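You operate a simulated robot arm through the tools that you are given. There is no shell and no other tool.

You are at the controls of a simulated two-armed robot. One attempt, no reset.

JOB
Jog the jammed section free in hand mode and restart side A alone.
Fine: the display names the section; jog no other; back to auto and reset before you start.

The check looks at the end state, three seconds after you hand in, the way a careful person would. Anything else that was tipped, shoved, dropped, spilled or broken makes it a failure.

ROBOT AND FRAMES
Two 7-joint arms with two-finger parallel grippers on one trunk that stands fixed in place. Base frame: the origin is at the foot of the trunk, x ahead of it, y to its left, z up. Units: m, degrees, N and s.
The left shoulder is at [0.05, 0.158, 1.183], the right one opposite. With the tool pointing down near the work surface each hand reaches from about 0.1 to 0.66 m from the base axis, measured 20 degrees to its own side. Payload 3.91 kg a hand.
The tool frame of a hand sits at the grasp point between the pads (the TCP): z along the fingers, y along the line on which they close. The tips reach 0.03 m beyond it. Largest opening 0.11 m; finger width 0.02, thickness 0.01; the body of the gripper, 0.048 by 0.112 m, starts 0.055 m behind the TCP.
Orientation is told as [roll, pitch, yaw] about the base's x, y, z axes, in that order, counted from this pose: with the fingers straight down and closing along the base's y, the tool's x points along the base's -x, its y along +y and its z along -z.

CONTROLS
- The arms move only by the tool step_arm. It takes "left_moves", "right_moves" or both (then of equal length, played together; a hand with none holds still); each is one flat list of numbers, 7 for each row, row after row: the opening, from 0 (shut) to 1 (fully open), then the shift along the tool's x, y, z in m, then the turn, a rotation vector about the tool's x, y, z in degrees. In form: [hand, x, y, z, rx, ry, rz, hand, x, y, z, rx, ry, rz, ...]. A call has 1 to 20 rows; each row shifts and turns the commanded pose from where the row before left it, along the tool's axes as they then stand. A row lasts 0.2 s, in which the tool goes at most 0.05 m and 8.6 degrees; a call with a longer step from one row to the next is refused whole, and so is a gripper value outside its range. Where a pose cannot be reached the arm comes as near as it can. A force on the tool above 40 N (or 10 N above the force at the start of the call, whichever is more), or a blocked arm, ends the call early, and 0.2 s more pass. Each finger travels about 0.153 m/s and halts on what it meets, pressing with about 39 N; the grip force reading is that of the motor and also rises with nothing between the fingers. The clock runs only during rows and for 0.2 s after the last one: add rows that do not move to give the fingers time. The reply holds the time, the measured pose of the TCP, the force on the tool along the base axes, the opening and the grip force, in the units named above and with some noise, with the torque about the TCP (base axes, N m) and any sound that the robot's microphone picked up.
- Cameras (640 x 400 px; columns grow to the right, rows downward): "scene" is now at [0.1208, 0.0403, 1.3758]; the picture's right is [0.55, -0.84, 0.00], its down [-0.03, -0.02, -1.00] and it looks along [0.84, 0.55, -0.03] (base axes); focal length 214 px, centre (320, 200). "left" rides on the left gripper at [0.072, -0.017, -0.103] in its tool frame; the picture's right is [0.23, 0.97, 0.00], its down [-0.76, 0.18, -0.62] and it looks along [-0.61, 0.14, 0.78] (tool axes); focal length 222 px, centre (320, 200). "right" rides on the right gripper at [0.072, 0.017, -0.104] in its tool frame; the picture's right is [-0.23, 0.97, 0.00], its down [-0.76, -0.18, -0.62] and it looks along [-0.61, -0.14, 0.78] (tool axes); focal length 222 px, centre (320, 200). There is no depth. A picture from a camera that has moved, and an enlarged one, comes with that camera's place and axes in the base frame and with its lens. The place of the scene camera against the robot may be out by one fixed shift of up to 0.018 m in any direction.
- get_image(camera): a new picture of that camera. The clock stands still meanwhile.
- move_column(by): slides the trunk up (or, below 0, down) by that many m; the arms and the scene camera ride with it, the base frame stays. It gives what a move gives, with no picture.
- turn_head(pan, tilt): turns the head with the scene camera to pan (to the left, within 80 degrees either way) and tilt (down, from -29 to 69), counted from straight ahead of the robot. It gives what a move gives.
- close_up(camera, box): a new picture of the part [left, top, right, bottom] of that camera's present view, enlarged. The clock stands still meanwhile.
- close_job(): hands the job in; it is judged then, once.

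Places have to be worked out from the pictures, the camera data and where the tool is seen. Open the grippers and draw the arms clear of the work before you hand the job in, unless the task says otherwise.

The tools are called as a command line: name --argument value ..., lists and objects as JSON in quotes. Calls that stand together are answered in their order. step_arm: Moves the arms, as the interface text tells. Its arguments: {"type":"object","properties":{"left_moves":{"type":"array","items":{"type":"number"}},"right_moves":{"type":"array","items":{"type":"number"}}},"required":[]} The other tools are called the same way: move_column (by) slides the trunk up or down; turn_head (pan, tilt) turns the head that bears the scene camera; get_image (camera) takes a picture; close_up (camera, box) takes an enlarged picture of a part of a camera's view; close_job () hands the job in.

At the start:

```text
time_s: 0.0
left_tool_pos: [0.1624, 0.2263, 1.3602]
left_orientation: [0.0, 0.1, -0.1]
left_force: [-0.1, 0.0, -0.6]
left_wrist_torque: [-0.04, 0.0, -0.01]
left_opening: 0.1101
left_grasp_force: 0.1
right_tool_pos: [0.3407, -0.007, 1.358]
right_orientation: [0.0, -0.1, 0.1]
right_force: [-0.1, 0.0, 0.0]
right_wrist_torque: [-0.02, 0.01, -0.06]
right_opening: 0.1099
right_grasp_force: 0.1
trunk travel left (down, up): [-0.425, 0.057]
head pan, tilt: [33.1, 1.8]
```

scene: 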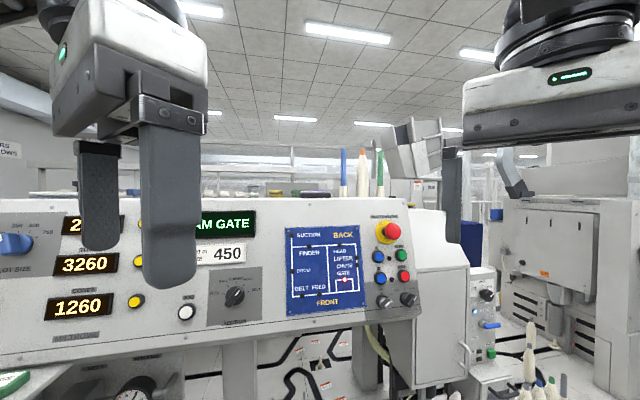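
right: 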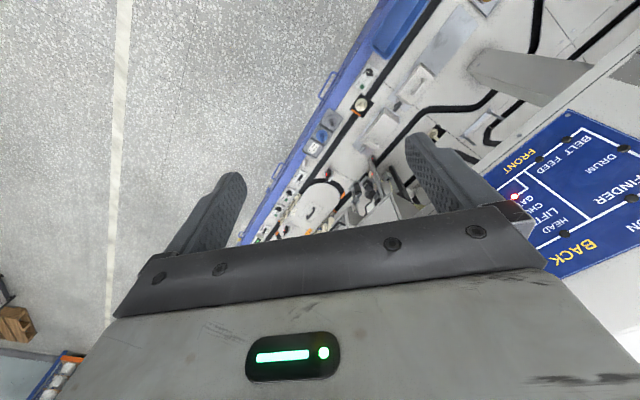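
left: 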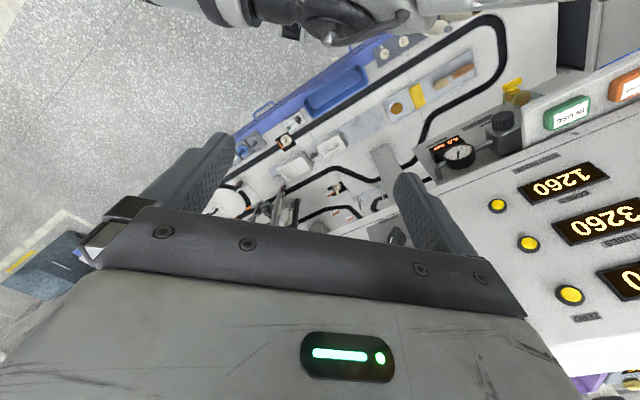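

The scene shows a control panel with a "JAM GATE" display, a mimic diagram, and a knob; I'll look closely at the parts before moving.

close_up --camera "scene" --box '[180, 190, 430, 346]'

close_up --camera "scene" --box '[350, 200, 430, 320]'

close_up --camera "scene" --box '[460, 260, 520, 370]'

close_up --camera "scene" --box '[0, 190, 200, 400]'

```text
2.56 times, centred on (305, 268) of scene
camera zoom: at [0.1208, 0.0403, 1.3758], right [0.55, -0.84, 0.0], down [-0.03, -0.02, -1.0], along [0.84, 0.55, -0.03], focal length 549 px, centre (358, 26)
```

zoom: 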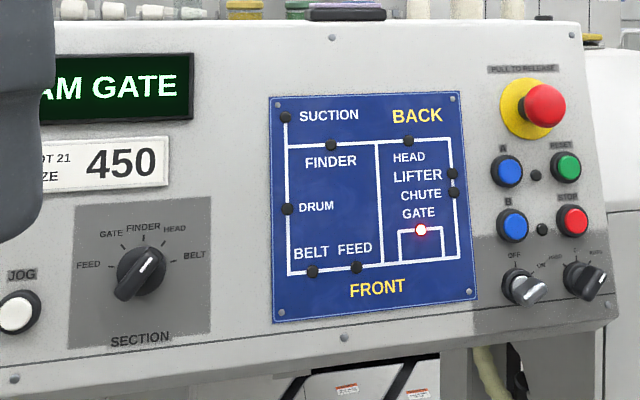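

```text
3.33 times, centred on (390, 260) of scene
camera zoom: at [0.1208, 0.0403, 1.3758], right [0.55, -0.84, 0.0], down [-0.03, -0.02, -1.0], along [0.84, 0.55, -0.03], focal length 715 px, centre (87, 0)
```

zoom: 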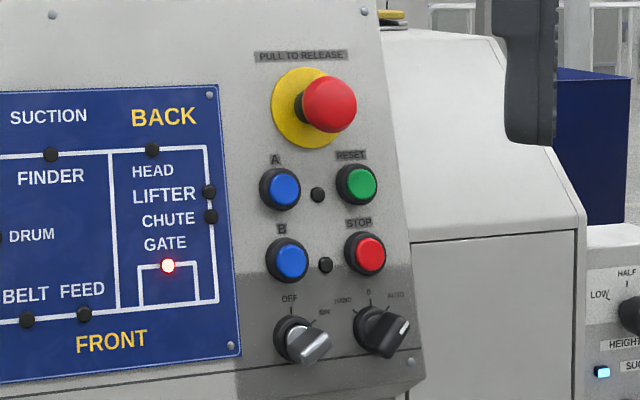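

```text
3.64 times, centred on (490, 315) of scene
camera zoom: at [0.1208, 0.0403, 1.3758], right [0.55, -0.84, 0.0], down [-0.03, -0.02, -1.0], along [0.84, 0.55, -0.03], focal length 780 px, centre (-298, -218)
```

zoom: 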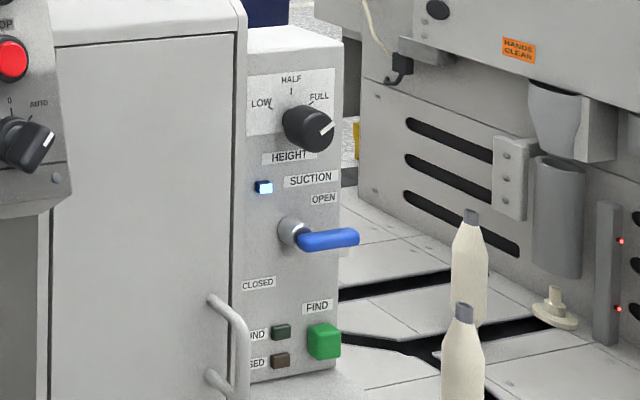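

```text
1.90 times, centred on (100, 295) of scene
camera zoom: at [0.1208, 0.0403, 1.3758], right [0.55, -0.84, 0.0], down [-0.03, -0.02, -1.0], along [0.84, 0.55, -0.03], focal length 408 px, centre (739, 19)
```

zoom: 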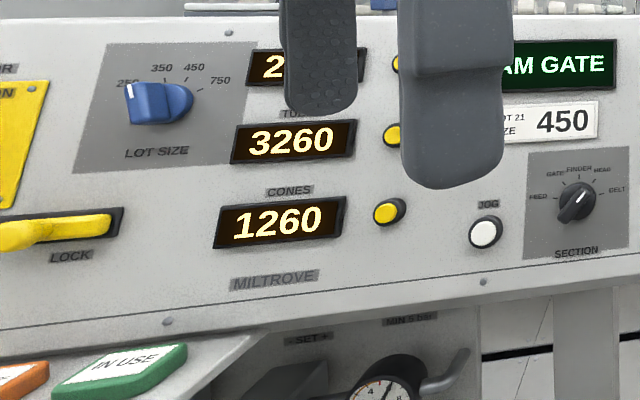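

The panel faces the robot at roughly 36° to the left, about 0.45 m ahead. The left gripper hides part of the display, so I raise the left hand a little to see everything before acting.

step_arm --left_moves '[1, 0, 0, -0.04, 0, 0, 0, 1, 0, 0, -0.04, 0, 0, 0, 1, 0, 0, -0.04, 0, 0, 0, 1, 0, 0, -0.04, 0, 0, 0, 1, 0, 0, 0, 0, 0, 0]'

```text
time_s: 1.2
left_tool_pos: [0.1861, 0.2062, 1.3838]
left_orientation: [-0.1, -0.1, -0.1]
left_force: [0.2, 0.4, -0.5]
left_wrist_torque: [-0.02, 0.03, 0.0]
left_opening: 0.11
left_grasp_force: 0.1
left hand out of reach, approached as far as the arm can: row 1, 2, 3, 4
right_tool_pos: [0.3411, -0.0074, 1.3592]
right_orientation: [0.0, -0.1, 0.0]
right_force: [-0.1, 0.1, 0.3]
right_wrist_torque: [0.01, 0.02, 0.0]
right_opening: 0.1101
right_grasp_force: 0.0
trunk travel left (down, up): [-0.425, 0.057]
head pan, tilt: [33.1, 1.8]
```

The upward move is at the limit of reach. I'll check whether the commanded pose remained offset, and move the left hand back-left, out of the scene camera's view.

step_arm --left_moves '[1, 0.03, 0.035, 0, 0, 0, 0, 1, 0.03, 0.035, 0, 0, 0, 0, 1, 0.03, 0.035, 0, 0, 0, 0, 1, 0, 0, 0, 0, 0, 0]'

```text
time_s: 2.2
left_tool_pos: [0.1314, 0.2967, 1.3292]
left_orientation: [0.0, -0.1, -0.1]
left_force: [-0.6, 0.1, 0.5]
left_wrist_torque: [0.01, -0.01, -0.01]
left_opening: 0.1103
left_grasp_force: 0.1
left hand out of reach, approached as far as the arm can: row 1, 2, 3
right_tool_pos: [0.3417, -0.008, 1.3598]
right_orientation: [0.1, 0.0, 0.0]
right_force: [-0.5, -0.3, 0.1]
right_wrist_torque: [0.02, -0.02, -0.01]
right_opening: 0.11
right_grasp_force: 0.2
trunk travel left (down, up): [-0.425, 0.057]
head pan, tilt: [33.1, 1.8]
```

The left hand is partway back; I take a new scene picture, also with the head panned further left for the left part of the console.

get_image --camera "scene"

get_image --camera "left"

```text
taken
camera scene: at [0.1211, 0.04, 1.3758], right [0.55, -0.84, 0.0], down [-0.03, -0.02, -1.0], along [0.84, 0.55, -0.03], focal length 214 px, centre (320, 200)
```

scene: 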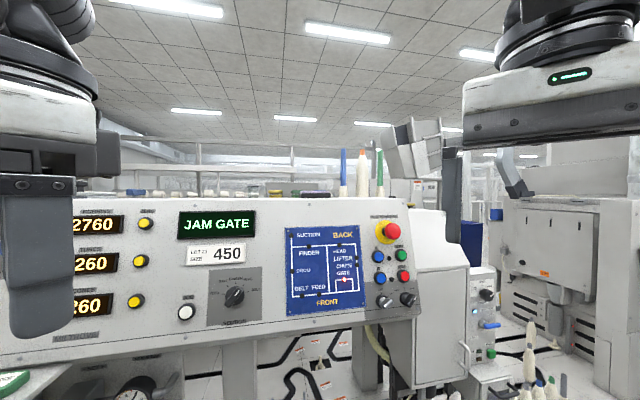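

```text
taken
camera left: at [0.0573, 0.2788, 1.433], right [-0.23, 0.97, 0.0], down [0.76, 0.18, 0.62], along [0.61, 0.14, -0.78], focal length 222 px, centre (320, 200)
```

left: 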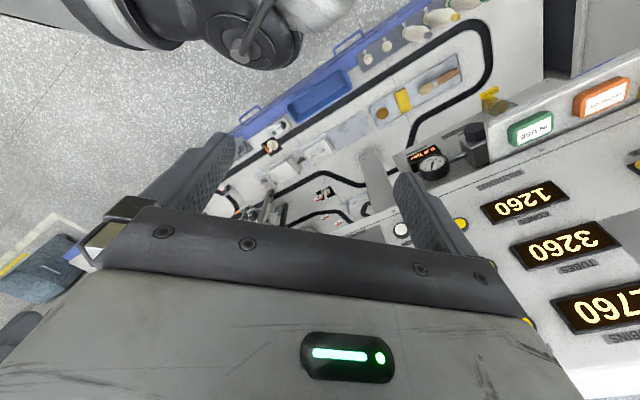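

The display reads "JAM GATE" in full. I zoom in on the knobs to read the exact present positions.

close_up --camera "scene" --box '[165, 260, 270, 330]'

close_up --camera "scene" --box '[360, 210, 425, 320]'

close_up --camera "scene" --box '[160, 190, 420, 350]'

```text
5.71 times, centred on (218, 295) of scene
camera zoom: at [0.1211, 0.04, 1.3758], right [0.55, -0.84, 0.0], down [-0.03, -0.02, -1.0], along [0.84, 0.55, -0.03], focal length 1226 px, centre (906, -343)
```

zoom: 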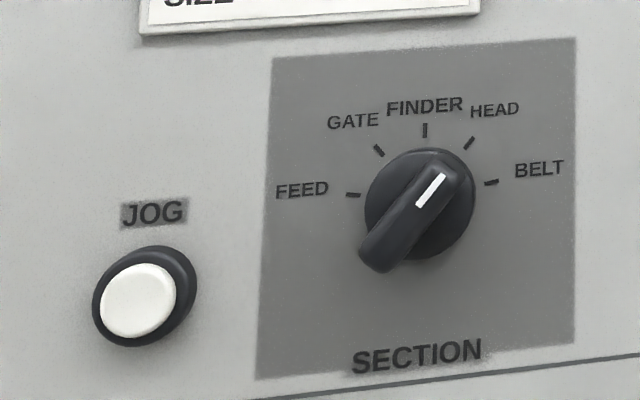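

```text
3.64 times, centred on (392, 265) of scene
camera zoom: at [0.1211, 0.04, 1.3758], right [0.55, -0.84, 0.0], down [-0.03, -0.02, -1.0], along [0.84, 0.55, -0.03], focal length 780 px, centre (56, -36)
```

zoom: 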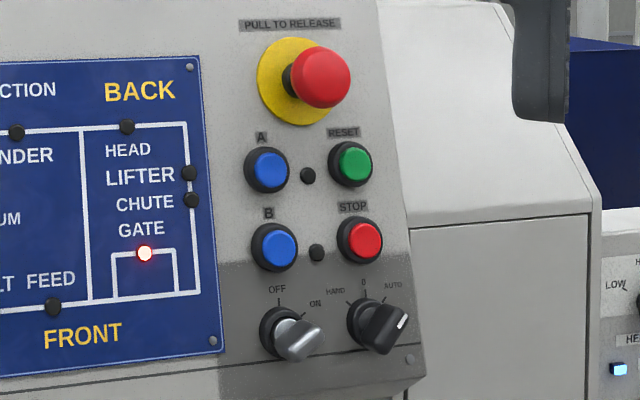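

```text
2.46 times, centred on (290, 270) of scene
camera zoom: at [0.1211, 0.04, 1.3758], right [0.55, -0.84, 0.0], down [-0.03, -0.02, -1.0], along [0.84, 0.55, -0.03], focal length 528 px, centre (394, 28)
```

zoom: 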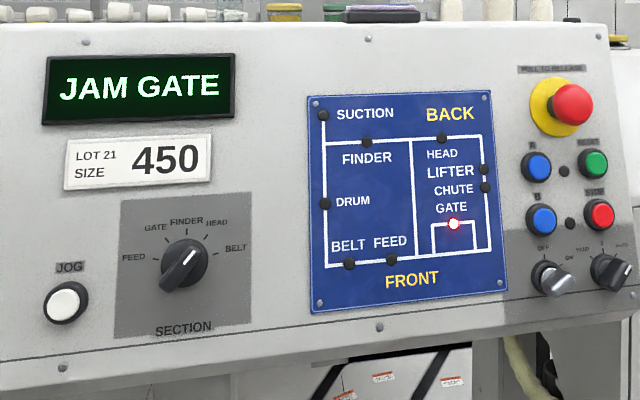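

The section selector is at HEAD and must go to GATE; the mode knob is at AUTO, the key is ON, and both A and B lamps are dark. Before lowering the trunk for better reach I look down to see what lies below the hands.

turn_head --pan 33 --tilt 50

get_image --camera "scene"

get_image --camera "right"

```text
time_s: 3.4
left_tool_pos: [0.1305, 0.2959, 1.3294]
left_orientation: [-0.2, -0.1, -0.1]
left_force: [1.0, -1.4, 0.7]
left_wrist_torque: [0.02, 0.04, 0.06]
left_opening: 0.1098
left_grasp_force: 0.1
right_tool_pos: [0.3412, -0.0064, 1.3587]
right_orientation: [0.1, -0.1, 0.0]
right_force: [0.3, 0.0, 0.0]
right_wrist_torque: [-0.01, -0.01, -0.04]
right_opening: 0.1101
right_grasp_force: 0.1
trunk travel left (down, up): [-0.425, 0.057]
head pan, tilt: [33.0, 50.0]
```

```text
taken
camera scene: at [0.1094, 0.0327, 1.3008], right [0.55, -0.84, 0.0], down [-0.64, -0.42, -0.64], along [0.54, 0.35, -0.77], focal length 214 px, centre (320, 200)
```

scene: 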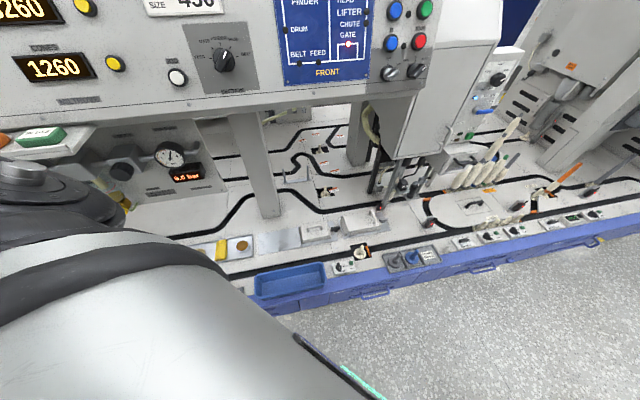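

```text
taken
camera right: at [0.2677, 0.0105, 1.4621], right [0.23, 0.97, 0.0], down [0.76, -0.18, 0.62], along [0.61, -0.14, -0.78], focal length 222 px, centre (320, 200)
```

right: 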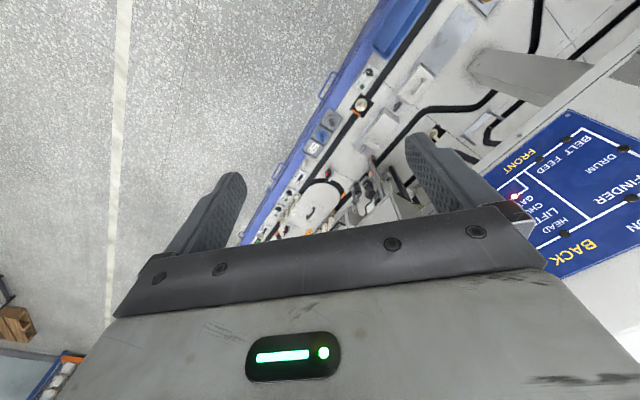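

Below the panel there is free space down to the low bench (z≈0.25), so lowering the trunk 0.25 m is safe and gives the arms more comfortable shoulder distance.

move_column --by -0.25

turn_head --pan 36 --tilt -10

get_image --camera "scene"

```text
time_s: 5.9
left_tool_pos: [0.1312, 0.2966, 1.0799]
left_orientation: [-0.2, -0.1, 0.1]
left_force: [0.3, 0.1, -0.6]
left_wrist_torque: [0.01, 0.02, -0.02]
left_opening: 0.1101
left_grasp_force: 0.2
right_tool_pos: [0.3415, -0.0069, 1.1081]
right_orientation: [0.1, -0.1, 0.0]
right_force: [-0.6, -0.2, -0.3]
right_wrist_torque: [0.0, -0.03, 0.0]
right_opening: 0.1101
right_grasp_force: 0.1
trunk travel left (down, up): [-0.175, 0.307]
head pan, tilt: [33.0, 50.0]
```

```text
time_s: 7.2
left_tool_pos: [0.1298, 0.2958, 1.0787]
left_orientation: [-0.1, 0.0, -0.1]
left_force: [1.1, -0.7, 0.6]
left_wrist_torque: [-0.01, -0.02, 0.06]
left_opening: 0.1099
left_grasp_force: 0.1
right_tool_pos: [0.342, -0.0062, 1.1088]
right_orientation: [0.1, -0.1, 0.0]
right_force: [0.4, 0.3, 0.9]
right_wrist_torque: [0.0, -0.02, 0.01]
right_opening: 0.1104
right_grasp_force: 0.1
trunk travel left (down, up): [-0.175, 0.307]
head pan, tilt: [36.0, -10.0]
```

```text
taken
camera scene: at [0.113, 0.0403, 1.1438], right [0.59, -0.81, 0.0], down [0.14, 0.1, -0.98], along [0.8, 0.58, 0.17], focal length 214 px, centre (320, 200)
```

scene: 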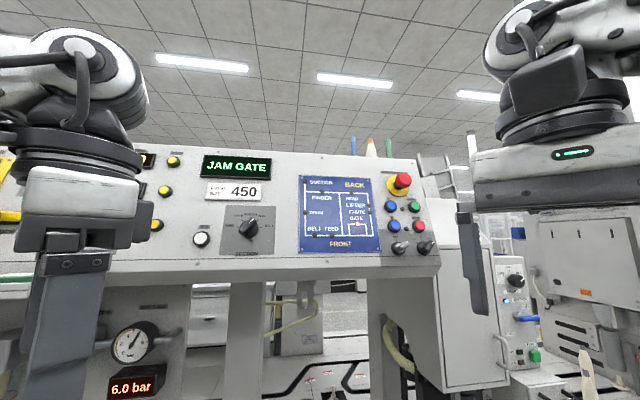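

This lower viewpoint gives me a good vertical baseline for triangulating the panel; I zoom in on both groups of controls.

close_up --camera "scene" --box '[185, 150, 305, 270]'

close_up --camera "scene" --box '[330, 165, 450, 265]'

```text
3.33 times, centred on (245, 210) of scene
camera zoom: at [0.113, 0.0403, 1.1438], right [0.59, -0.81, 0.0], down [0.14, 0.1, -0.98], along [0.8, 0.58, 0.17], focal length 715 px, centre (570, 167)
```

zoom: 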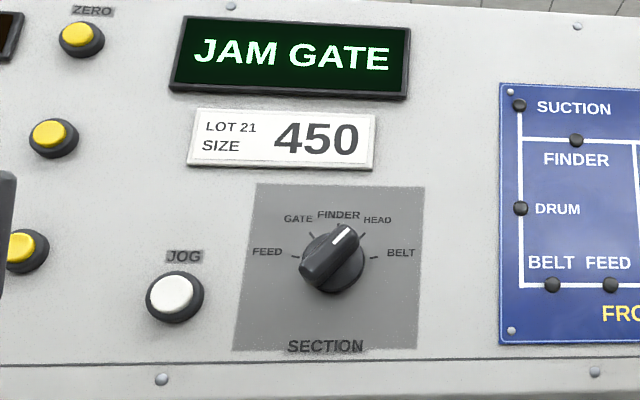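

```text
4.00 times, centred on (390, 215) of scene
camera zoom: at [0.113, 0.0403, 1.1438], right [0.59, -0.81, 0.0], down [0.14, 0.1, -0.98], along [0.8, 0.58, 0.17], focal length 858 px, centre (40, 140)
```

zoom: 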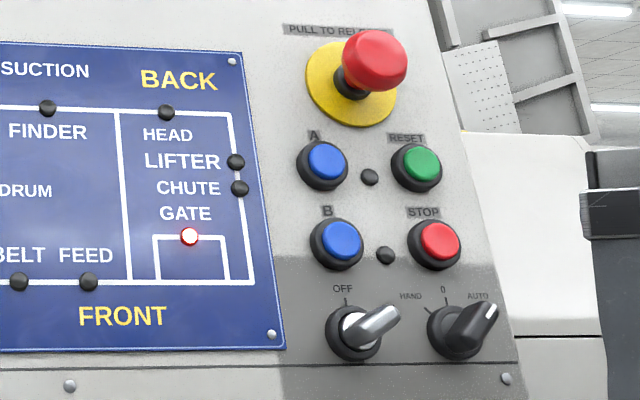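

Triangulating from both views: the panel faces 45° and leans back about 13°. Estimates (in scene-camera terms): SECTION knob ≈[0.395,0.431,1.162], JOG ≈[0.327,0.488,1.142], MODE knob ≈[0.665,0.144,1.121], RESET ≈[0.683,0.162,1.220], A ≈[0.638,0.207,1.220]. I move the left hand forward and yaw it 45°.

step_arm --left_moves '[1, -0.03, 0.0128, -0.018, 0, 0, 0, 1, -0.03, 0.0128, -0.018, 0, 0, 0, 1, -0.03, 0.0128, -0.018, 0, 0, 0, 1, -0.03, 0.0128, -0.018, 0, 0, 0, 1, -0.03, 0.0128, -0.018, 0, 0, 0, 1, 0, 0, 0, 0, 0, -7.5, 1, 0, 0, 0, 0, 0, -7.5, 1, 0, 0, 0, 0, 0, -7.5, 1, 0, 0, 0, 0, 0, -7.5, 1, 0, 0, 0, 0, 0, -7.5, 1, 0, 0, 0, 0, 0, -7.5]'

```text
time_s: 9.6
left_tool_pos: [0.2877, 0.36, 1.1322]
left_orientation: [-0.1, 0.0, 45.0]
left_force: [0.5, -0.4, 0.2]
left_wrist_torque: [0.01, -0.02, 0.01]
left_opening: 0.11
left_grasp_force: 0.0
left hand out of reach, approached as far as the arm can: row 2, 3, 4, 5
right_tool_pos: [0.342, -0.0065, 1.1097]
right_orientation: [0.1, -0.2, -0.1]
right_force: [0.5, -0.4, -0.1]
right_wrist_torque: [0.03, 0.03, 0.01]
right_opening: 0.1102
right_grasp_force: 0.1
trunk travel left (down, up): [-0.175, 0.307]
head pan, tilt: [36.0, -10.0]
```

The hand is at [0.288, 0.360, 1.132] with yaw 45°. Now I pitch the fingers forward to face the panel.

step_arm --left_moves '[1, 0, 0, 0, 0, -7.68, 0, 1, 0, 0, 0, 0, -7.68, 0, 1, 0, 0, 0, 0, -7.68, 0, 1, 0, 0, 0, 0, -7.68, 0, 1, 0, 0, 0, 0, -7.68, 0]'

```text
time_s: 10.8
left_tool_pos: [0.2867, 0.3583, 1.1321]
left_orientation: [-0.2, -38.5, 45.0]
left_force: [0.2, -0.2, 0.0]
left_wrist_torque: [0.03, 0.03, 0.01]
left_opening: 0.1099
left_grasp_force: 0.1
right_tool_pos: [0.3416, -0.0059, 1.1091]
right_orientation: [0.0, -0.1, 0.0]
right_force: [0.1, 0.2, 0.4]
right_wrist_torque: [0.02, 0.01, -0.01]
right_opening: 0.11
right_grasp_force: 0.0
trunk travel left (down, up): [-0.175, 0.307]
head pan, tilt: [36.0, -10.0]
```

That worked without trouble; I complete the pitch to 76.8°.

step_arm --left_moves '[1, 0, 0, 0, 0, -7.68, 0, 1, 0, 0, 0, 0, -7.68, 0, 1, 0, 0, 0, 0, -7.68, 0, 1, 0, 0, 0, 0, -7.68, 0, 1, 0, 0, 0, 0, -7.68, 0]'

get_image --camera "left"

get_image --camera "scene"

```text
time_s: 12.0
left_tool_pos: [0.2883, 0.3578, 1.1319]
left_orientation: [-0.7, -76.9, 45.5]
left_force: [-0.1, 1.2, -0.9]
left_wrist_torque: [-0.01, -0.03, -0.03]
left_opening: 0.1099
left_grasp_force: 0.2
right_tool_pos: [0.3423, -0.007, 1.1086]
right_orientation: [0.1, -0.2, 0.0]
right_force: [-0.4, -0.7, 0.7]
right_wrist_torque: [0.01, 0.02, -0.02]
right_opening: 0.1099
right_grasp_force: 0.0
trunk travel left (down, up): [-0.175, 0.307]
head pan, tilt: [36.0, -10.0]
```

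```text
taken
camera left: at [0.2165, 0.2627, 1.0853], right [-0.72, 0.65, -0.22], down [-0.43, -0.18, 0.88], along [0.54, 0.74, 0.41], focal length 222 px, centre (320, 200)
```

left: 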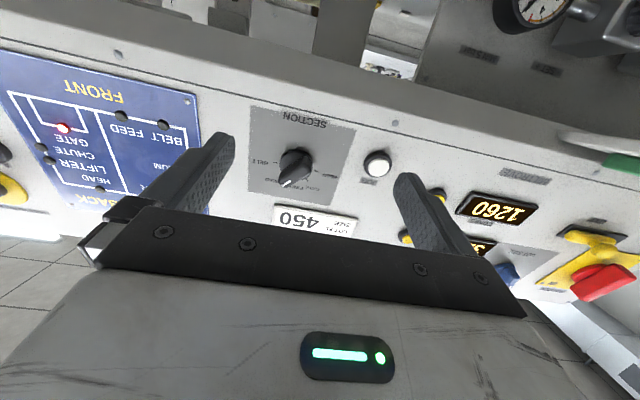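

```text
taken
camera scene: at [0.113, 0.0403, 1.1439], right [0.59, -0.81, 0.0], down [0.14, 0.1, -0.98], along [0.8, 0.58, 0.17], focal length 214 px, centre (320, 200)
```

scene: 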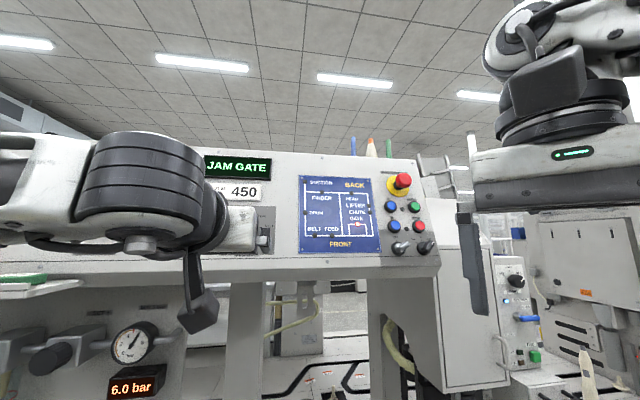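

The wrist camera now sees the SECTION knob and JOG button well. I zoom in to measure the knob's centre and bar angle.

close_up --camera "left" --box '[240, 95, 420, 215]'

```text
3.33 times, centred on (330, 155) of left
camera zoom: at [0.2165, 0.2627, 1.0853], right [-0.72, 0.65, -0.22], down [-0.43, -0.18, 0.88], along [0.54, 0.74, 0.41], focal length 740 px, centre (287, 350)
```

zoom: 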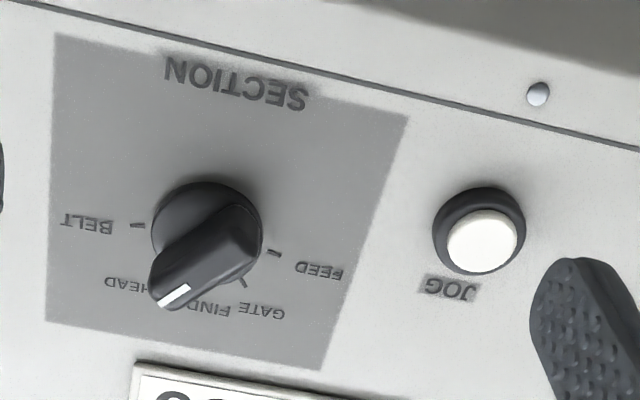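

The knob bar stands about 30 mm proud. I shift the hand up the panel by 0.055 m and slightly right, to put the knob on the finger axis and get a second view for depth.

step_arm --left_moves '[1, -0.0275, -0.0075, 0, 0, 0, 0, 1, -0.0275, -0.0075, 0, 0, 0, 0, 0.6, 0, 0, 0, 0, 0, 0, 0.5, 0, 0, 0, 0, 0, 0]'

get_image --camera "left"

close_up --camera "left" --box '[240, 95, 420, 215]'

```text
time_s: 13.0
left_tool_pos: [0.3039, 0.3537, 1.1869]
left_orientation: [-0.4, -76.8, 45.4]
left_force: [0.2, 0.3, 0.5]
left_wrist_torque: [-0.02, 0.03, -0.04]
left_opening: 0.055
left_grasp_force: 0.1
right_tool_pos: [0.3419, -0.0064, 1.1085]
right_orientation: [0.1, -0.1, 0.0]
right_force: [0.4, 0.0, 0.7]
right_wrist_torque: [0.01, -0.02, 0.01]
right_opening: 0.1099
right_grasp_force: 0.1
trunk travel left (down, up): [-0.175, 0.307]
head pan, tilt: [36.0, -10.0]
```

```text
taken
camera left: at [0.2336, 0.2585, 1.1402], right [-0.72, 0.65, -0.22], down [-0.43, -0.18, 0.88], along [0.54, 0.74, 0.41], focal length 222 px, centre (320, 200)
```

left: 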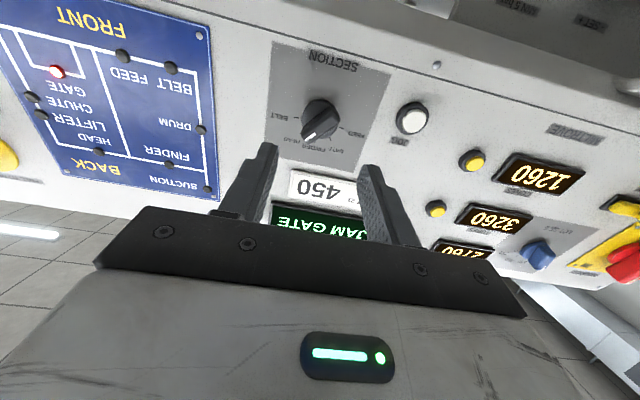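

```text
3.33 times, centred on (330, 155) of left
camera zoom: at [0.2336, 0.2585, 1.1402], right [-0.72, 0.65, -0.22], down [-0.43, -0.18, 0.88], along [0.54, 0.74, 0.41], focal length 740 px, centre (287, 350)
```

zoom: 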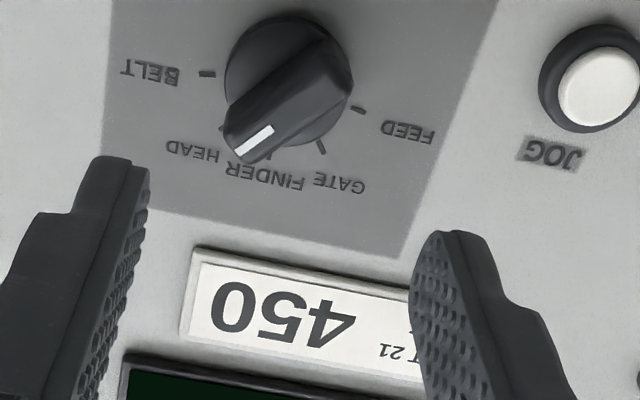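

Wrist-camera triangulation puts the knob at tool offset [-0.003, -0.001], panel 0.127 m ahead of the TCP, consistent with the scene estimate within 1 cm. I rotate the gripper 40° clockwise to line up with the bar (pointing at HEAD) and advance 0.045 m.

step_arm --left_moves '[0.5, -0.003, -0.001, 0, 0, 0, 8, 0.5, 0, 0, 0, 0, 0, 8, 0.5, 0, 0, 0, 0, 0, 8, 0.5, 0, 0, 0, 0, 0, 8, 0.5, 0, 0, 0, 0, 0, 8, 0.5, 0, 0, 0.025, 0, 0, 0, 0.5, 0, 0, 0.02, 0, 0, 0, 0.5, 0, 0, 0, 0, 0, 0]'

get_image --camera "left"

```text
time_s: 14.8
left_tool_pos: [0.3377, 0.3878, 1.1792]
left_orientation: [70.0, -48.4, -29.8]
left_force: [-0.3, -0.2, -0.2]
left_wrist_torque: [0.0, -0.01, 0.0]
left_opening: 0.055
left_grasp_force: 0.0
right_tool_pos: [0.3423, -0.0067, 1.1093]
right_orientation: [0.1, -0.1, 0.0]
right_force: [-0.1, 0.3, -1.0]
right_wrist_torque: [0.03, -0.01, -0.02]
right_opening: 0.1098
right_grasp_force: 0.0
trunk travel left (down, up): [-0.175, 0.307]
head pan, tilt: [36.0, -10.0]
```

```text
taken
camera left: at [0.2322, 0.3291, 1.1389], right [-0.56, 0.7, 0.44], down [-0.07, -0.57, 0.82], along [0.83, 0.43, 0.36], focal length 222 px, centre (320, 200)
```

left: 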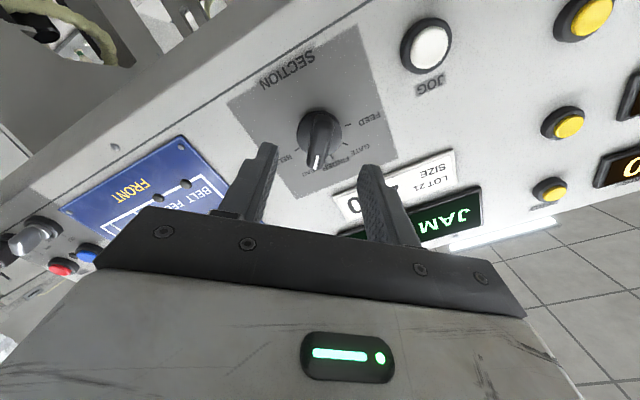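

The bar is now aligned between the fingers. I zoom in to check the centring before advancing.

close_up --camera "left" --box '[220, 90, 420, 230]'

```text
2.86 times, centred on (320, 160) of left
camera zoom: at [0.2322, 0.3291, 1.1389], right [-0.56, 0.7, 0.44], down [-0.07, -0.57, 0.82], along [0.83, 0.43, 0.36], focal length 635 px, centre (320, 314)
```

zoom: 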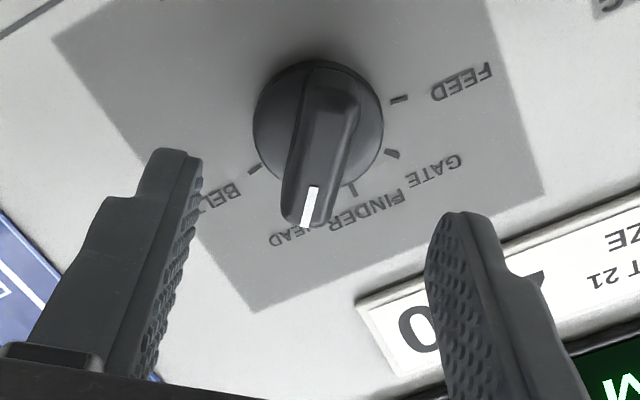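

The bar is centred and aligned. I advance 0.040 m in small steps so that the tips straddle the bar with ~12 mm left to the panel.

step_arm --left_moves '[0.5, 0, 0, 0.01, 0, 0, 0, 0.5, 0, 0, 0.01, 0, 0, 0, 0.5, 0, 0, 0.01, 0, 0, 0, 0.5, 0, 0, 0.008, 0, 0, 0, 0.5, 0, 0, 0, 0, 0, 0]'

get_image --camera "left"

close_up --camera "left" --box '[220, 90, 420, 230]'

```text
time_s: 16.0
left_tool_pos: [0.3645, 0.4141, 1.1706]
left_orientation: [69.9, -48.3, -29.8]
left_force: [0.1, 0.0, 0.7]
left_wrist_torque: [0.0, -0.01, -0.01]
left_opening: 0.0551
left_grasp_force: 0.0
right_tool_pos: [0.3426, -0.0064, 1.1096]
right_orientation: [0.1, -0.2, 0.1]
right_force: [-0.3, -0.3, 0.3]
right_wrist_torque: [0.02, -0.02, 0.0]
right_opening: 0.11
right_grasp_force: 0.1
trunk travel left (down, up): [-0.175, 0.307]
head pan, tilt: [36.0, -10.0]
```

```text
taken
camera left: at [0.2589, 0.3552, 1.1305], right [-0.56, 0.7, 0.44], down [-0.07, -0.57, 0.82], along [0.83, 0.43, 0.36], focal length 222 px, centre (320, 200)
```

left: 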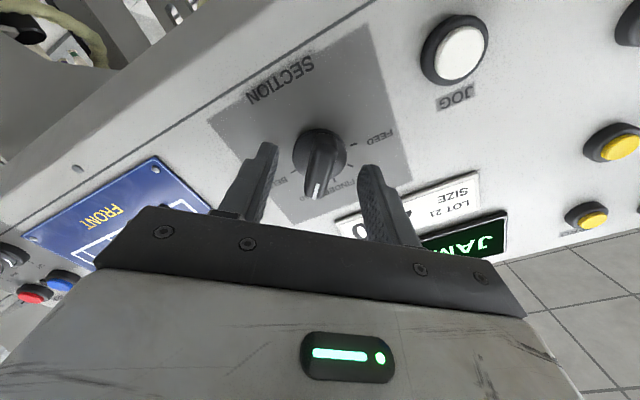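

```text
2.86 times, centred on (320, 160) of left
camera zoom: at [0.2589, 0.3552, 1.1305], right [-0.56, 0.7, 0.44], down [-0.07, -0.57, 0.82], along [0.83, 0.43, 0.36], focal length 635 px, centre (320, 314)
```

zoom: 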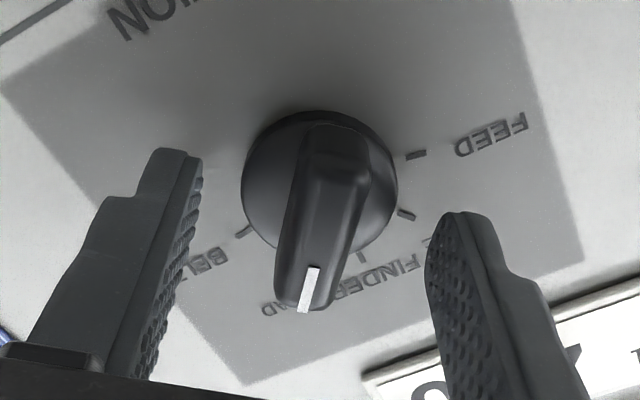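

Depth check from the ticks confirms the panel is ~44 mm ahead of the TCP (tips 14 mm off the panel, straddling the bar). I close on the bar.

step_arm --left_moves '[0.3, 0, 0, 0, 0, 0, 0, 0.1, 0, 0, 0, 0, 0, 0, 0.0, 0, 0, 0, 0, 0, 0, 0.0, 0, 0, 0, 0, 0, 0]'

close_up --camera "left" --box '[220, 90, 420, 230]'

```text
time_s: 17.0
left_tool_pos: [0.3651, 0.4133, 1.1704]
left_orientation: [69.9, -48.2, -29.7]
left_force: [0.2, -1.7, -2.4]
left_wrist_torque: [-0.39, 0.12, -0.68]
left_opening: 0.0146
left_grasp_force: 45.0
right_tool_pos: [0.3414, -0.0061, 1.1094]
right_orientation: [0.1, 0.0, 0.1]
right_force: [0.2, -0.8, -0.5]
right_wrist_torque: [0.01, 0.0, 0.0]
right_opening: 0.1098
right_grasp_force: 0.0
trunk travel left (down, up): [-0.175, 0.307]
head pan, tilt: [36.0, -10.0]
```

```text
2.86 times, centred on (320, 160) of left
camera zoom: at [0.2589, 0.3549, 1.1303], right [-0.56, 0.71, 0.44], down [-0.07, -0.56, 0.82], along [0.83, 0.43, 0.36], focal length 635 px, centre (320, 314)
```

zoom: 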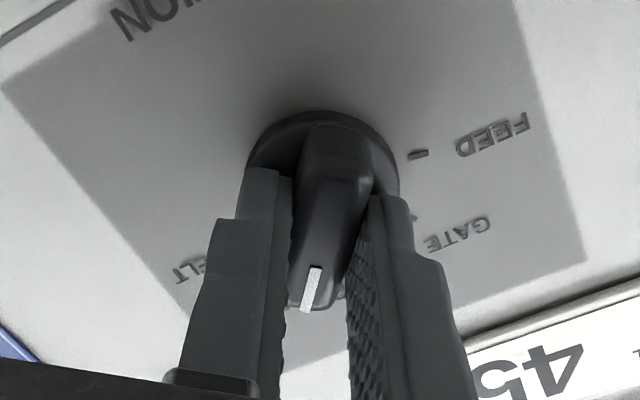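

The bar is gripped (14.6 mm, 45 N). I turn counter-clockwise 40° to FINDER first and check.

step_arm --left_moves '[0, 0, 0, 0, 0, 0, -8, 0, 0, 0, 0, 0, 0, -8, 0, 0, 0, 0, 0, 0, -8, 0, 0, 0, 0, 0, 0, -8, 0, 0, 0, 0, 0, 0, -8, 0, 0, 0, 0, 0, 0, 0]'

close_up --camera "left" --box '[220, 90, 420, 230]'

```text
time_s: 18.4
left_tool_pos: [0.3659, 0.4142, 1.1706]
left_orientation: [-0.9, -76.7, 46.0]
left_force: [-8.6, -4.4, -6.4]
left_wrist_torque: [-0.36, 0.45, 0.34]
left_opening: 0.0146
left_grasp_force: 45.4
right_tool_pos: [0.3418, -0.0075, 1.1086]
right_orientation: [0.1, -0.1, 0.1]
right_force: [0.4, -0.1, -0.5]
right_wrist_torque: [-0.03, -0.01, 0.01]
right_opening: 0.1098
right_grasp_force: 0.1
trunk travel left (down, up): [-0.175, 0.307]
head pan, tilt: [36.0, -10.0]
```

```text
2.86 times, centred on (320, 160) of left
camera zoom: at [0.2933, 0.3187, 1.1247], right [-0.72, 0.65, -0.22], down [-0.43, -0.18, 0.88], along [0.54, 0.74, 0.41], focal length 635 px, centre (320, 314)
```

zoom: 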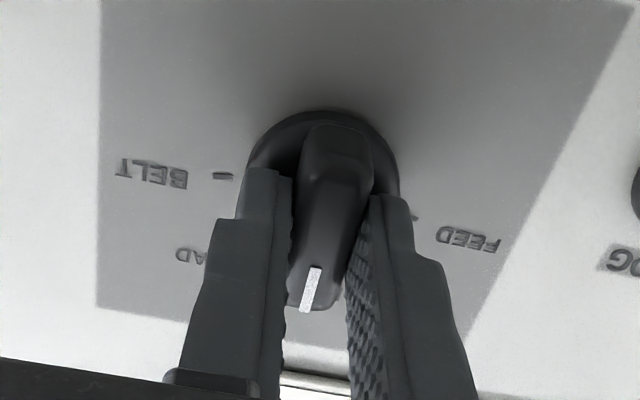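

The knob turned with the hand to FINDER. I continue another 40° to GATE.

step_arm --left_moves '[0, 0, 0, 0, 0, 0, -8, 0, 0, 0, 0, 0, 0, -8, 0, 0, 0, 0, 0, 0, -8, 0, 0, 0, 0, 0, 0, -8, 0, 0, 0, 0, 0, 0, -8, 0, 0, 0, 0, 0, 0, 0]'

close_up --camera "left" --box '[220, 90, 420, 230]'

```text
time_s: 19.8
left_tool_pos: [0.3634, 0.4147, 1.1705]
left_orientation: [-69.9, -47.9, 119.9]
left_force: [-18.5, -4.8, -15.1]
left_wrist_torque: [0.31, 0.23, 1.3]
left_opening: 0.0149
left_grasp_force: 44.6
right_tool_pos: [0.3393, -0.0053, 1.1092]
right_orientation: [0.1, -0.2, 0.0]
right_force: [0.3, 0.5, 0.4]
right_wrist_torque: [0.05, -0.02, -0.02]
right_opening: 0.1101
right_grasp_force: 0.0
trunk travel left (down, up): [-0.175, 0.307]
head pan, tilt: [36.0, -10.0]
```

```text
2.86 times, centred on (320, 160) of left
camera zoom: at [0.3275, 0.2936, 1.1519], right [-0.55, 0.29, -0.78], down [-0.8, 0.09, 0.6], along [0.24, 0.95, 0.18], focal length 635 px, centre (320, 314)
```

zoom: 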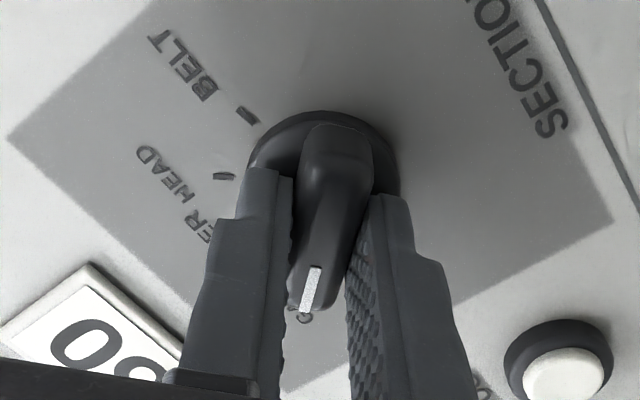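

The knob followed to the GATE mark. I release it and back away to verify where it stands.

step_arm --left_moves '[0.2, 0, 0, 0, 0, 0, 0, 0.4, 0, 0, 0, 0, 0, 0, 0.45, 0, 0, 0, 0, 0, 0, 0.45, 0, 0, -0.02, 0, 0, 0, 0.45, 0, 0, -0.02, 0, 0, 0, 0.45, 0, 0, -0.02, 0, 0, 0, 0.45, 0, 0, 0, 0, 0, 0]'

close_up --camera "left" --box '[220, 70, 420, 210]'

```text
time_s: 21.4
left_tool_pos: [0.3241, 0.3736, 1.1816]
left_orientation: [-70.1, -48.1, 119.8]
left_force: [0.1, -0.2, 0.2]
left_wrist_torque: [0.02, 0.02, 0.01]
left_opening: 0.0495
left_grasp_force: 0.0
right_tool_pos: [0.3413, -0.0064, 1.109]
right_orientation: [0.1, 0.0, 0.0]
right_force: [0.4, 0.0, 0.0]
right_wrist_torque: [0.0, -0.02, -0.02]
right_opening: 0.11
right_grasp_force: 0.0
trunk travel left (down, up): [-0.175, 0.307]
head pan, tilt: [36.0, -10.0]
```

```text
2.86 times, centred on (320, 140) of left
camera zoom: at [0.288, 0.2513, 1.1634], right [-0.55, 0.3, -0.78], down [-0.8, 0.09, 0.6], along [0.25, 0.95, 0.19], focal length 635 px, centre (320, 371)
```

zoom: 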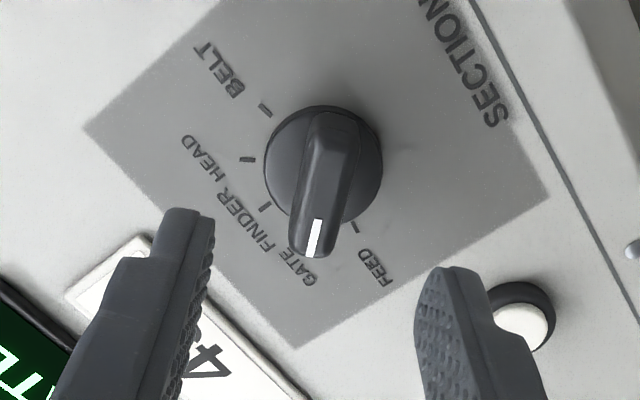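

The selector now points to GATE. Next, the right hand: I move it forward, yaw 45° and pitch half-way toward the MODE knob.

step_arm --right_moves '[1, -0.0325, 0.002, -0.005, 0, 0, 0, 1, -0.0325, 0.002, -0.005, 0, 0, 0, 1, -0.0325, 0.002, -0.005, 0, 0, 0, 1, -0.0325, 0.002, -0.005, 0, 0, 0, 1, 0, 0, 0, 0, 0, -7.5, 1, 0, 0, 0, 0, 0, -7.5, 1, 0, 0, 0, 0, 0, -7.5, 1, 0, 0, 0, 0, 0, -7.5, 1, 0, 0, 0, 0, 0, -7.5, 1, 0, 0, 0, 0, 0, -7.5, 1, 0, 0, 0, 0, -7.68, 0, 1, 0, 0, 0, 0, -7.68, 0, 1, 0, 0, 0, 0, -7.68, 0, 1, 0, 0, 0, 0, -7.68, 0, 1, 0, 0, 0, 0, -7.68, 0]'

get_image --camera "scene"

```text
time_s: 24.6
left_tool_pos: [0.3262, 0.3722, 1.1841]
left_orientation: [-70.0, -48.1, 119.8]
left_force: [0.2, 0.0, 0.1]
left_wrist_torque: [-0.01, -0.02, -0.03]
left_opening: 0.0495
left_grasp_force: 0.0
right_tool_pos: [0.4306, -0.0104, 1.0861]
right_orientation: [0.1, -38.7, 44.9]
right_force: [0.6, 0.2, -1.2]
right_wrist_torque: [0.0, -0.01, 0.01]
right_opening: 0.1101
right_grasp_force: 0.0
right hand out of reach, approached as far as the arm can: row 3, 4, 9, 10
trunk travel left (down, up): [-0.175, 0.307]
head pan, tilt: [36.0, -10.0]
```

```text
taken
camera scene: at [0.113, 0.0403, 1.1439], right [0.59, -0.81, 0.0], down [0.14, 0.1, -0.98], along [0.8, 0.58, 0.17], focal length 214 px, centre (320, 200)
```

scene: 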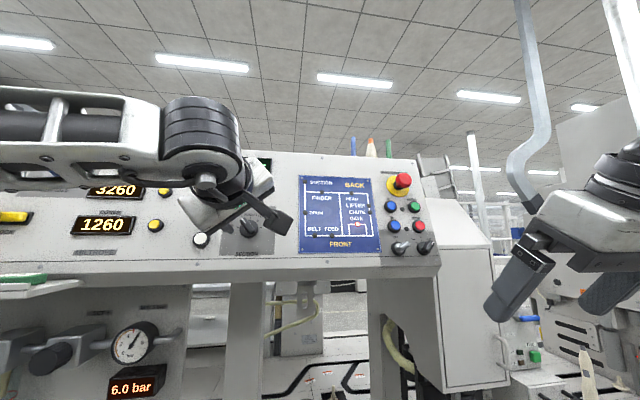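

The right hand is at [0.431, -0.010, 1.086], halfway pitched. I complete the pitch.

step_arm --right_moves '[1, 0, 0, 0, 0, -7.68, 0, 1, 0, 0, 0, 0, -7.68, 0, 1, 0, 0, 0, 0, -7.68, 0, 1, 0, 0, 0, 0, -7.68, 0, 1, 0, 0, 0, 0, -7.5, 0, 1, 0, 0, 0, 0, 0, 0]'

get_image --camera "right"

get_image --camera "scene"

```text
time_s: 26.0
left_tool_pos: [0.3252, 0.3723, 1.1823]
left_orientation: [-70.0, -48.1, 119.8]
left_force: [0.2, 0.5, -0.7]
left_wrist_torque: [-0.04, -0.05, 0.0]
left_opening: 0.0494
left_grasp_force: 0.1
right_tool_pos: [0.4296, -0.0111, 1.0878]
right_orientation: [0.1, -76.8, 44.7]
right_force: [-0.5, -0.5, 0.3]
right_wrist_torque: [0.0, 0.03, -0.01]
right_opening: 0.11
right_grasp_force: 0.0
trunk travel left (down, up): [-0.175, 0.307]
head pan, tilt: [36.0, -10.0]
```

```text
taken
camera right: at [0.3343, -0.0811, 1.0398], right [-0.65, 0.73, 0.22], down [-0.18, -0.43, 0.88], along [0.74, 0.54, 0.41], focal length 222 px, centre (320, 200)
```

right: 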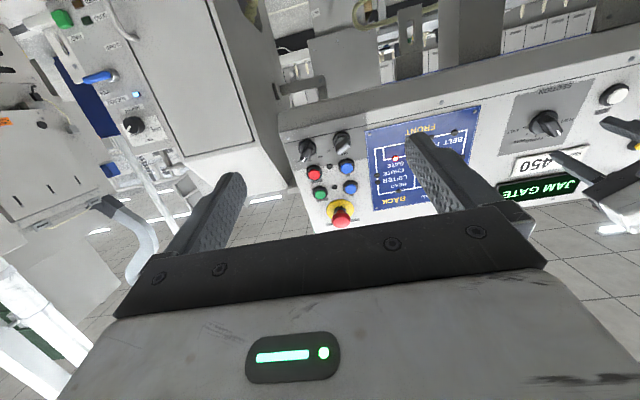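

```text
taken
camera scene: at [0.113, 0.0402, 1.1439], right [0.59, -0.81, 0.0], down [0.14, 0.1, -0.98], along [0.8, 0.58, 0.17], focal length 214 px, centre (320, 200)
```

scene: 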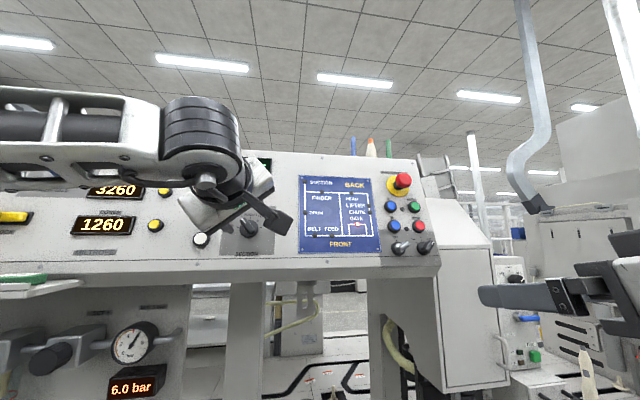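

The right hand is oriented to the panel. I move it to a standoff about 0.135 m in front of the MODE knob with the fingers partly closed.

step_arm --right_moves '[0.8, -0.019, -0.0096, 0.026, 0, 0, 0, 0.6, -0.019, -0.0096, 0.026, 0, 0, 0, 0.5, -0.019, -0.0096, 0.026, 0, 0, 0, 0.4, -0.019, -0.0096, 0.026, 0, 0, 0, 0.35, -0.019, -0.0096, 0.026, 0, 0, 0, 0.35, 0, 0, 0, 0, 0, 0]'

get_image --camera "right"

get_image --camera "scene"

```text
time_s: 27.4
left_tool_pos: [0.3259, 0.3727, 1.1822]
left_orientation: [-70.0, -48.0, 119.8]
left_force: [-0.1, -0.5, -0.4]
left_wrist_torque: [0.04, 0.0, 0.02]
left_opening: 0.0494
left_grasp_force: 0.1
right_tool_pos: [0.5705, 0.061, 1.1508]
right_orientation: [-0.1, -76.7, 45.2]
right_force: [-0.2, -0.3, 0.0]
right_wrist_torque: [-0.01, 0.0, -0.06]
right_opening: 0.0385
right_grasp_force: 0.2
trunk travel left (down, up): [-0.175, 0.307]
head pan, tilt: [36.0, -10.0]
```

```text
taken
camera right: at [0.4747, -0.0095, 1.1036], right [-0.65, 0.73, 0.22], down [-0.18, -0.43, 0.88], along [0.74, 0.54, 0.41], focal length 222 px, centre (320, 200)
```

right: 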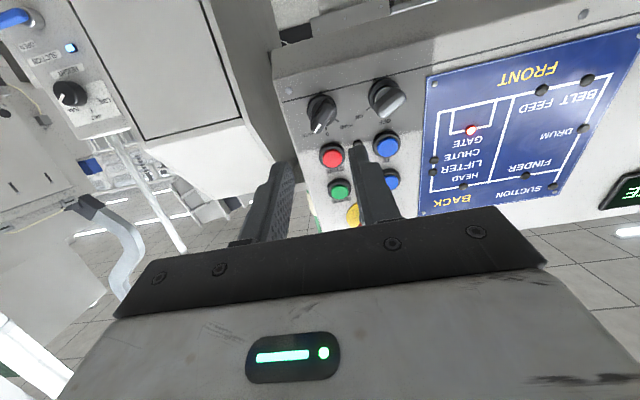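

```text
taken
camera scene: at [0.113, 0.0405, 1.1438], right [0.59, -0.81, 0.0], down [0.14, 0.1, -0.98], along [0.8, 0.58, 0.17], focal length 214 px, centre (320, 200)
```

scene: 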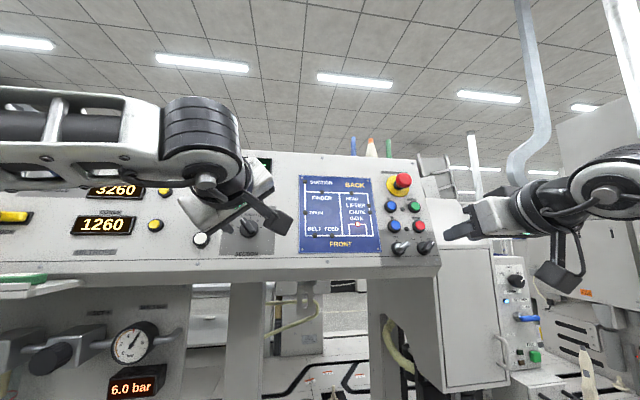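

I zoom the right wrist camera on the MODE knob and neighbours for measurement.

close_up --camera "right" --box '[260, 60, 440, 180]'

```text
3.33 times, centred on (350, 120) of right
camera zoom: at [0.4747, -0.0095, 1.1036], right [-0.65, 0.73, 0.22], down [-0.18, -0.43, 0.88], along [0.74, 0.54, 0.41], focal length 740 px, centre (220, 467)
```

zoom: 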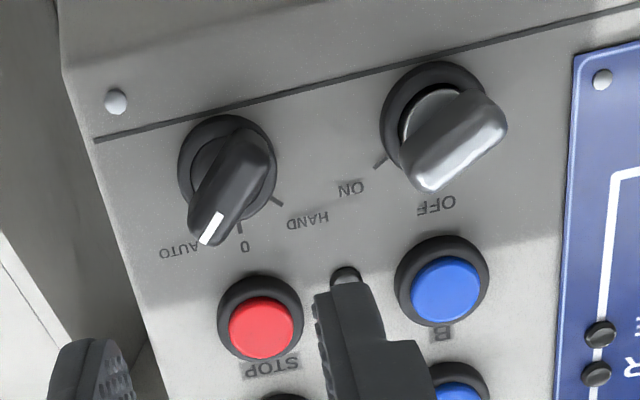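

The MODE knob centre is ~3 mm left of the finger axis, panel ≈0.136 m ahead, AUTO mark at +45°. I correct laterally, rotate 45° clockwise, and advance 0.05 m, keeping the left hand still.

step_arm --right_moves '[0.35, 0.0007, 0.0034, 0, 0, 0, 7.5, 0.35, 0, 0, 0, 0, 0, 7.5, 0.35, 0, 0, 0, 0, 0, 7.5, 0.35, 0, 0, 0, 0, 0, 7.5, 0.35, 0, 0, 0, 0, 0, 7.5, 0.35, 0, 0, 0, 0, 0, 7.5, 0.35, 0, 0, 0.025, 0, 0, 0, 0.35, 0, 0, 0.025, 0, 0, 0, 0.35, 0, 0, 0, 0, 0, 0]'

get_image --camera "right"

close_up --camera "right" --box '[230, 70, 410, 190]'

get_image --camera "scene"

```text
time_s: 29.4
left_tool_pos: [0.3249, 0.3743, 1.182]
left_orientation: [-70.0, -48.1, 119.7]
left_force: [0.2, -0.2, -0.3]
left_wrist_torque: [0.0, -0.03, -0.01]
left_opening: 0.0496
left_grasp_force: 0.0
right_tool_pos: [0.5999, 0.0997, 1.1368]
right_orientation: [71.6, -43.4, -32.1]
right_force: [0.6, -0.5, -0.8]
right_wrist_torque: [-0.02, -0.01, 0.0]
right_opening: 0.0387
right_grasp_force: 0.1
trunk travel left (down, up): [-0.175, 0.307]
head pan, tilt: [36.0, -10.0]
```

```text
taken
camera right: at [0.4767, 0.0671, 1.1216], right [-0.23, 0.51, 0.83], down [0.11, -0.83, 0.54], along [0.97, 0.22, 0.14], focal length 222 px, centre (320, 200)
```

right: 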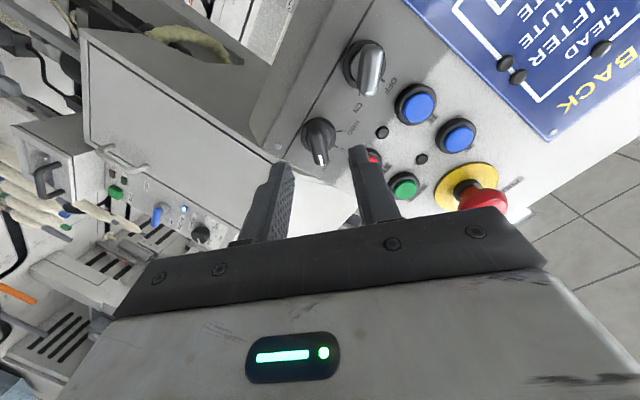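

```text
3.33 times, centred on (320, 130) of right
camera zoom: at [0.4767, 0.0671, 1.1216], right [-0.23, 0.51, 0.83], down [0.11, -0.83, 0.54], along [0.97, 0.22, 0.14], focal length 740 px, centre (320, 433)
```

zoom: 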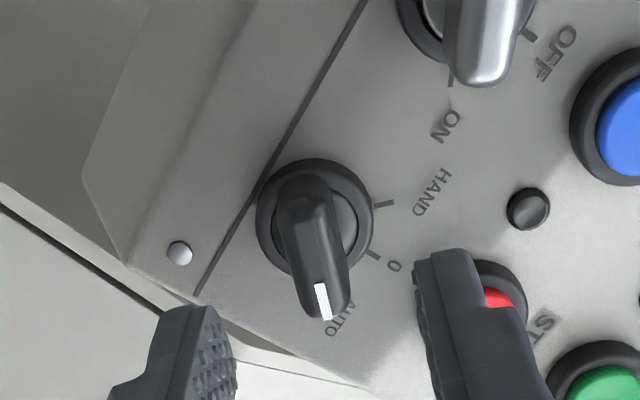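

```text
taken
camera scene: at [0.113, 0.0404, 1.1438], right [0.59, -0.81, 0.0], down [0.14, 0.1, -0.98], along [0.8, 0.58, 0.17], focal length 214 px, centre (320, 200)
```

scene: 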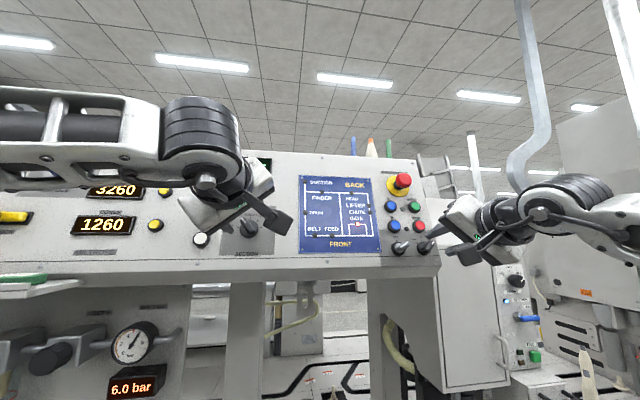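

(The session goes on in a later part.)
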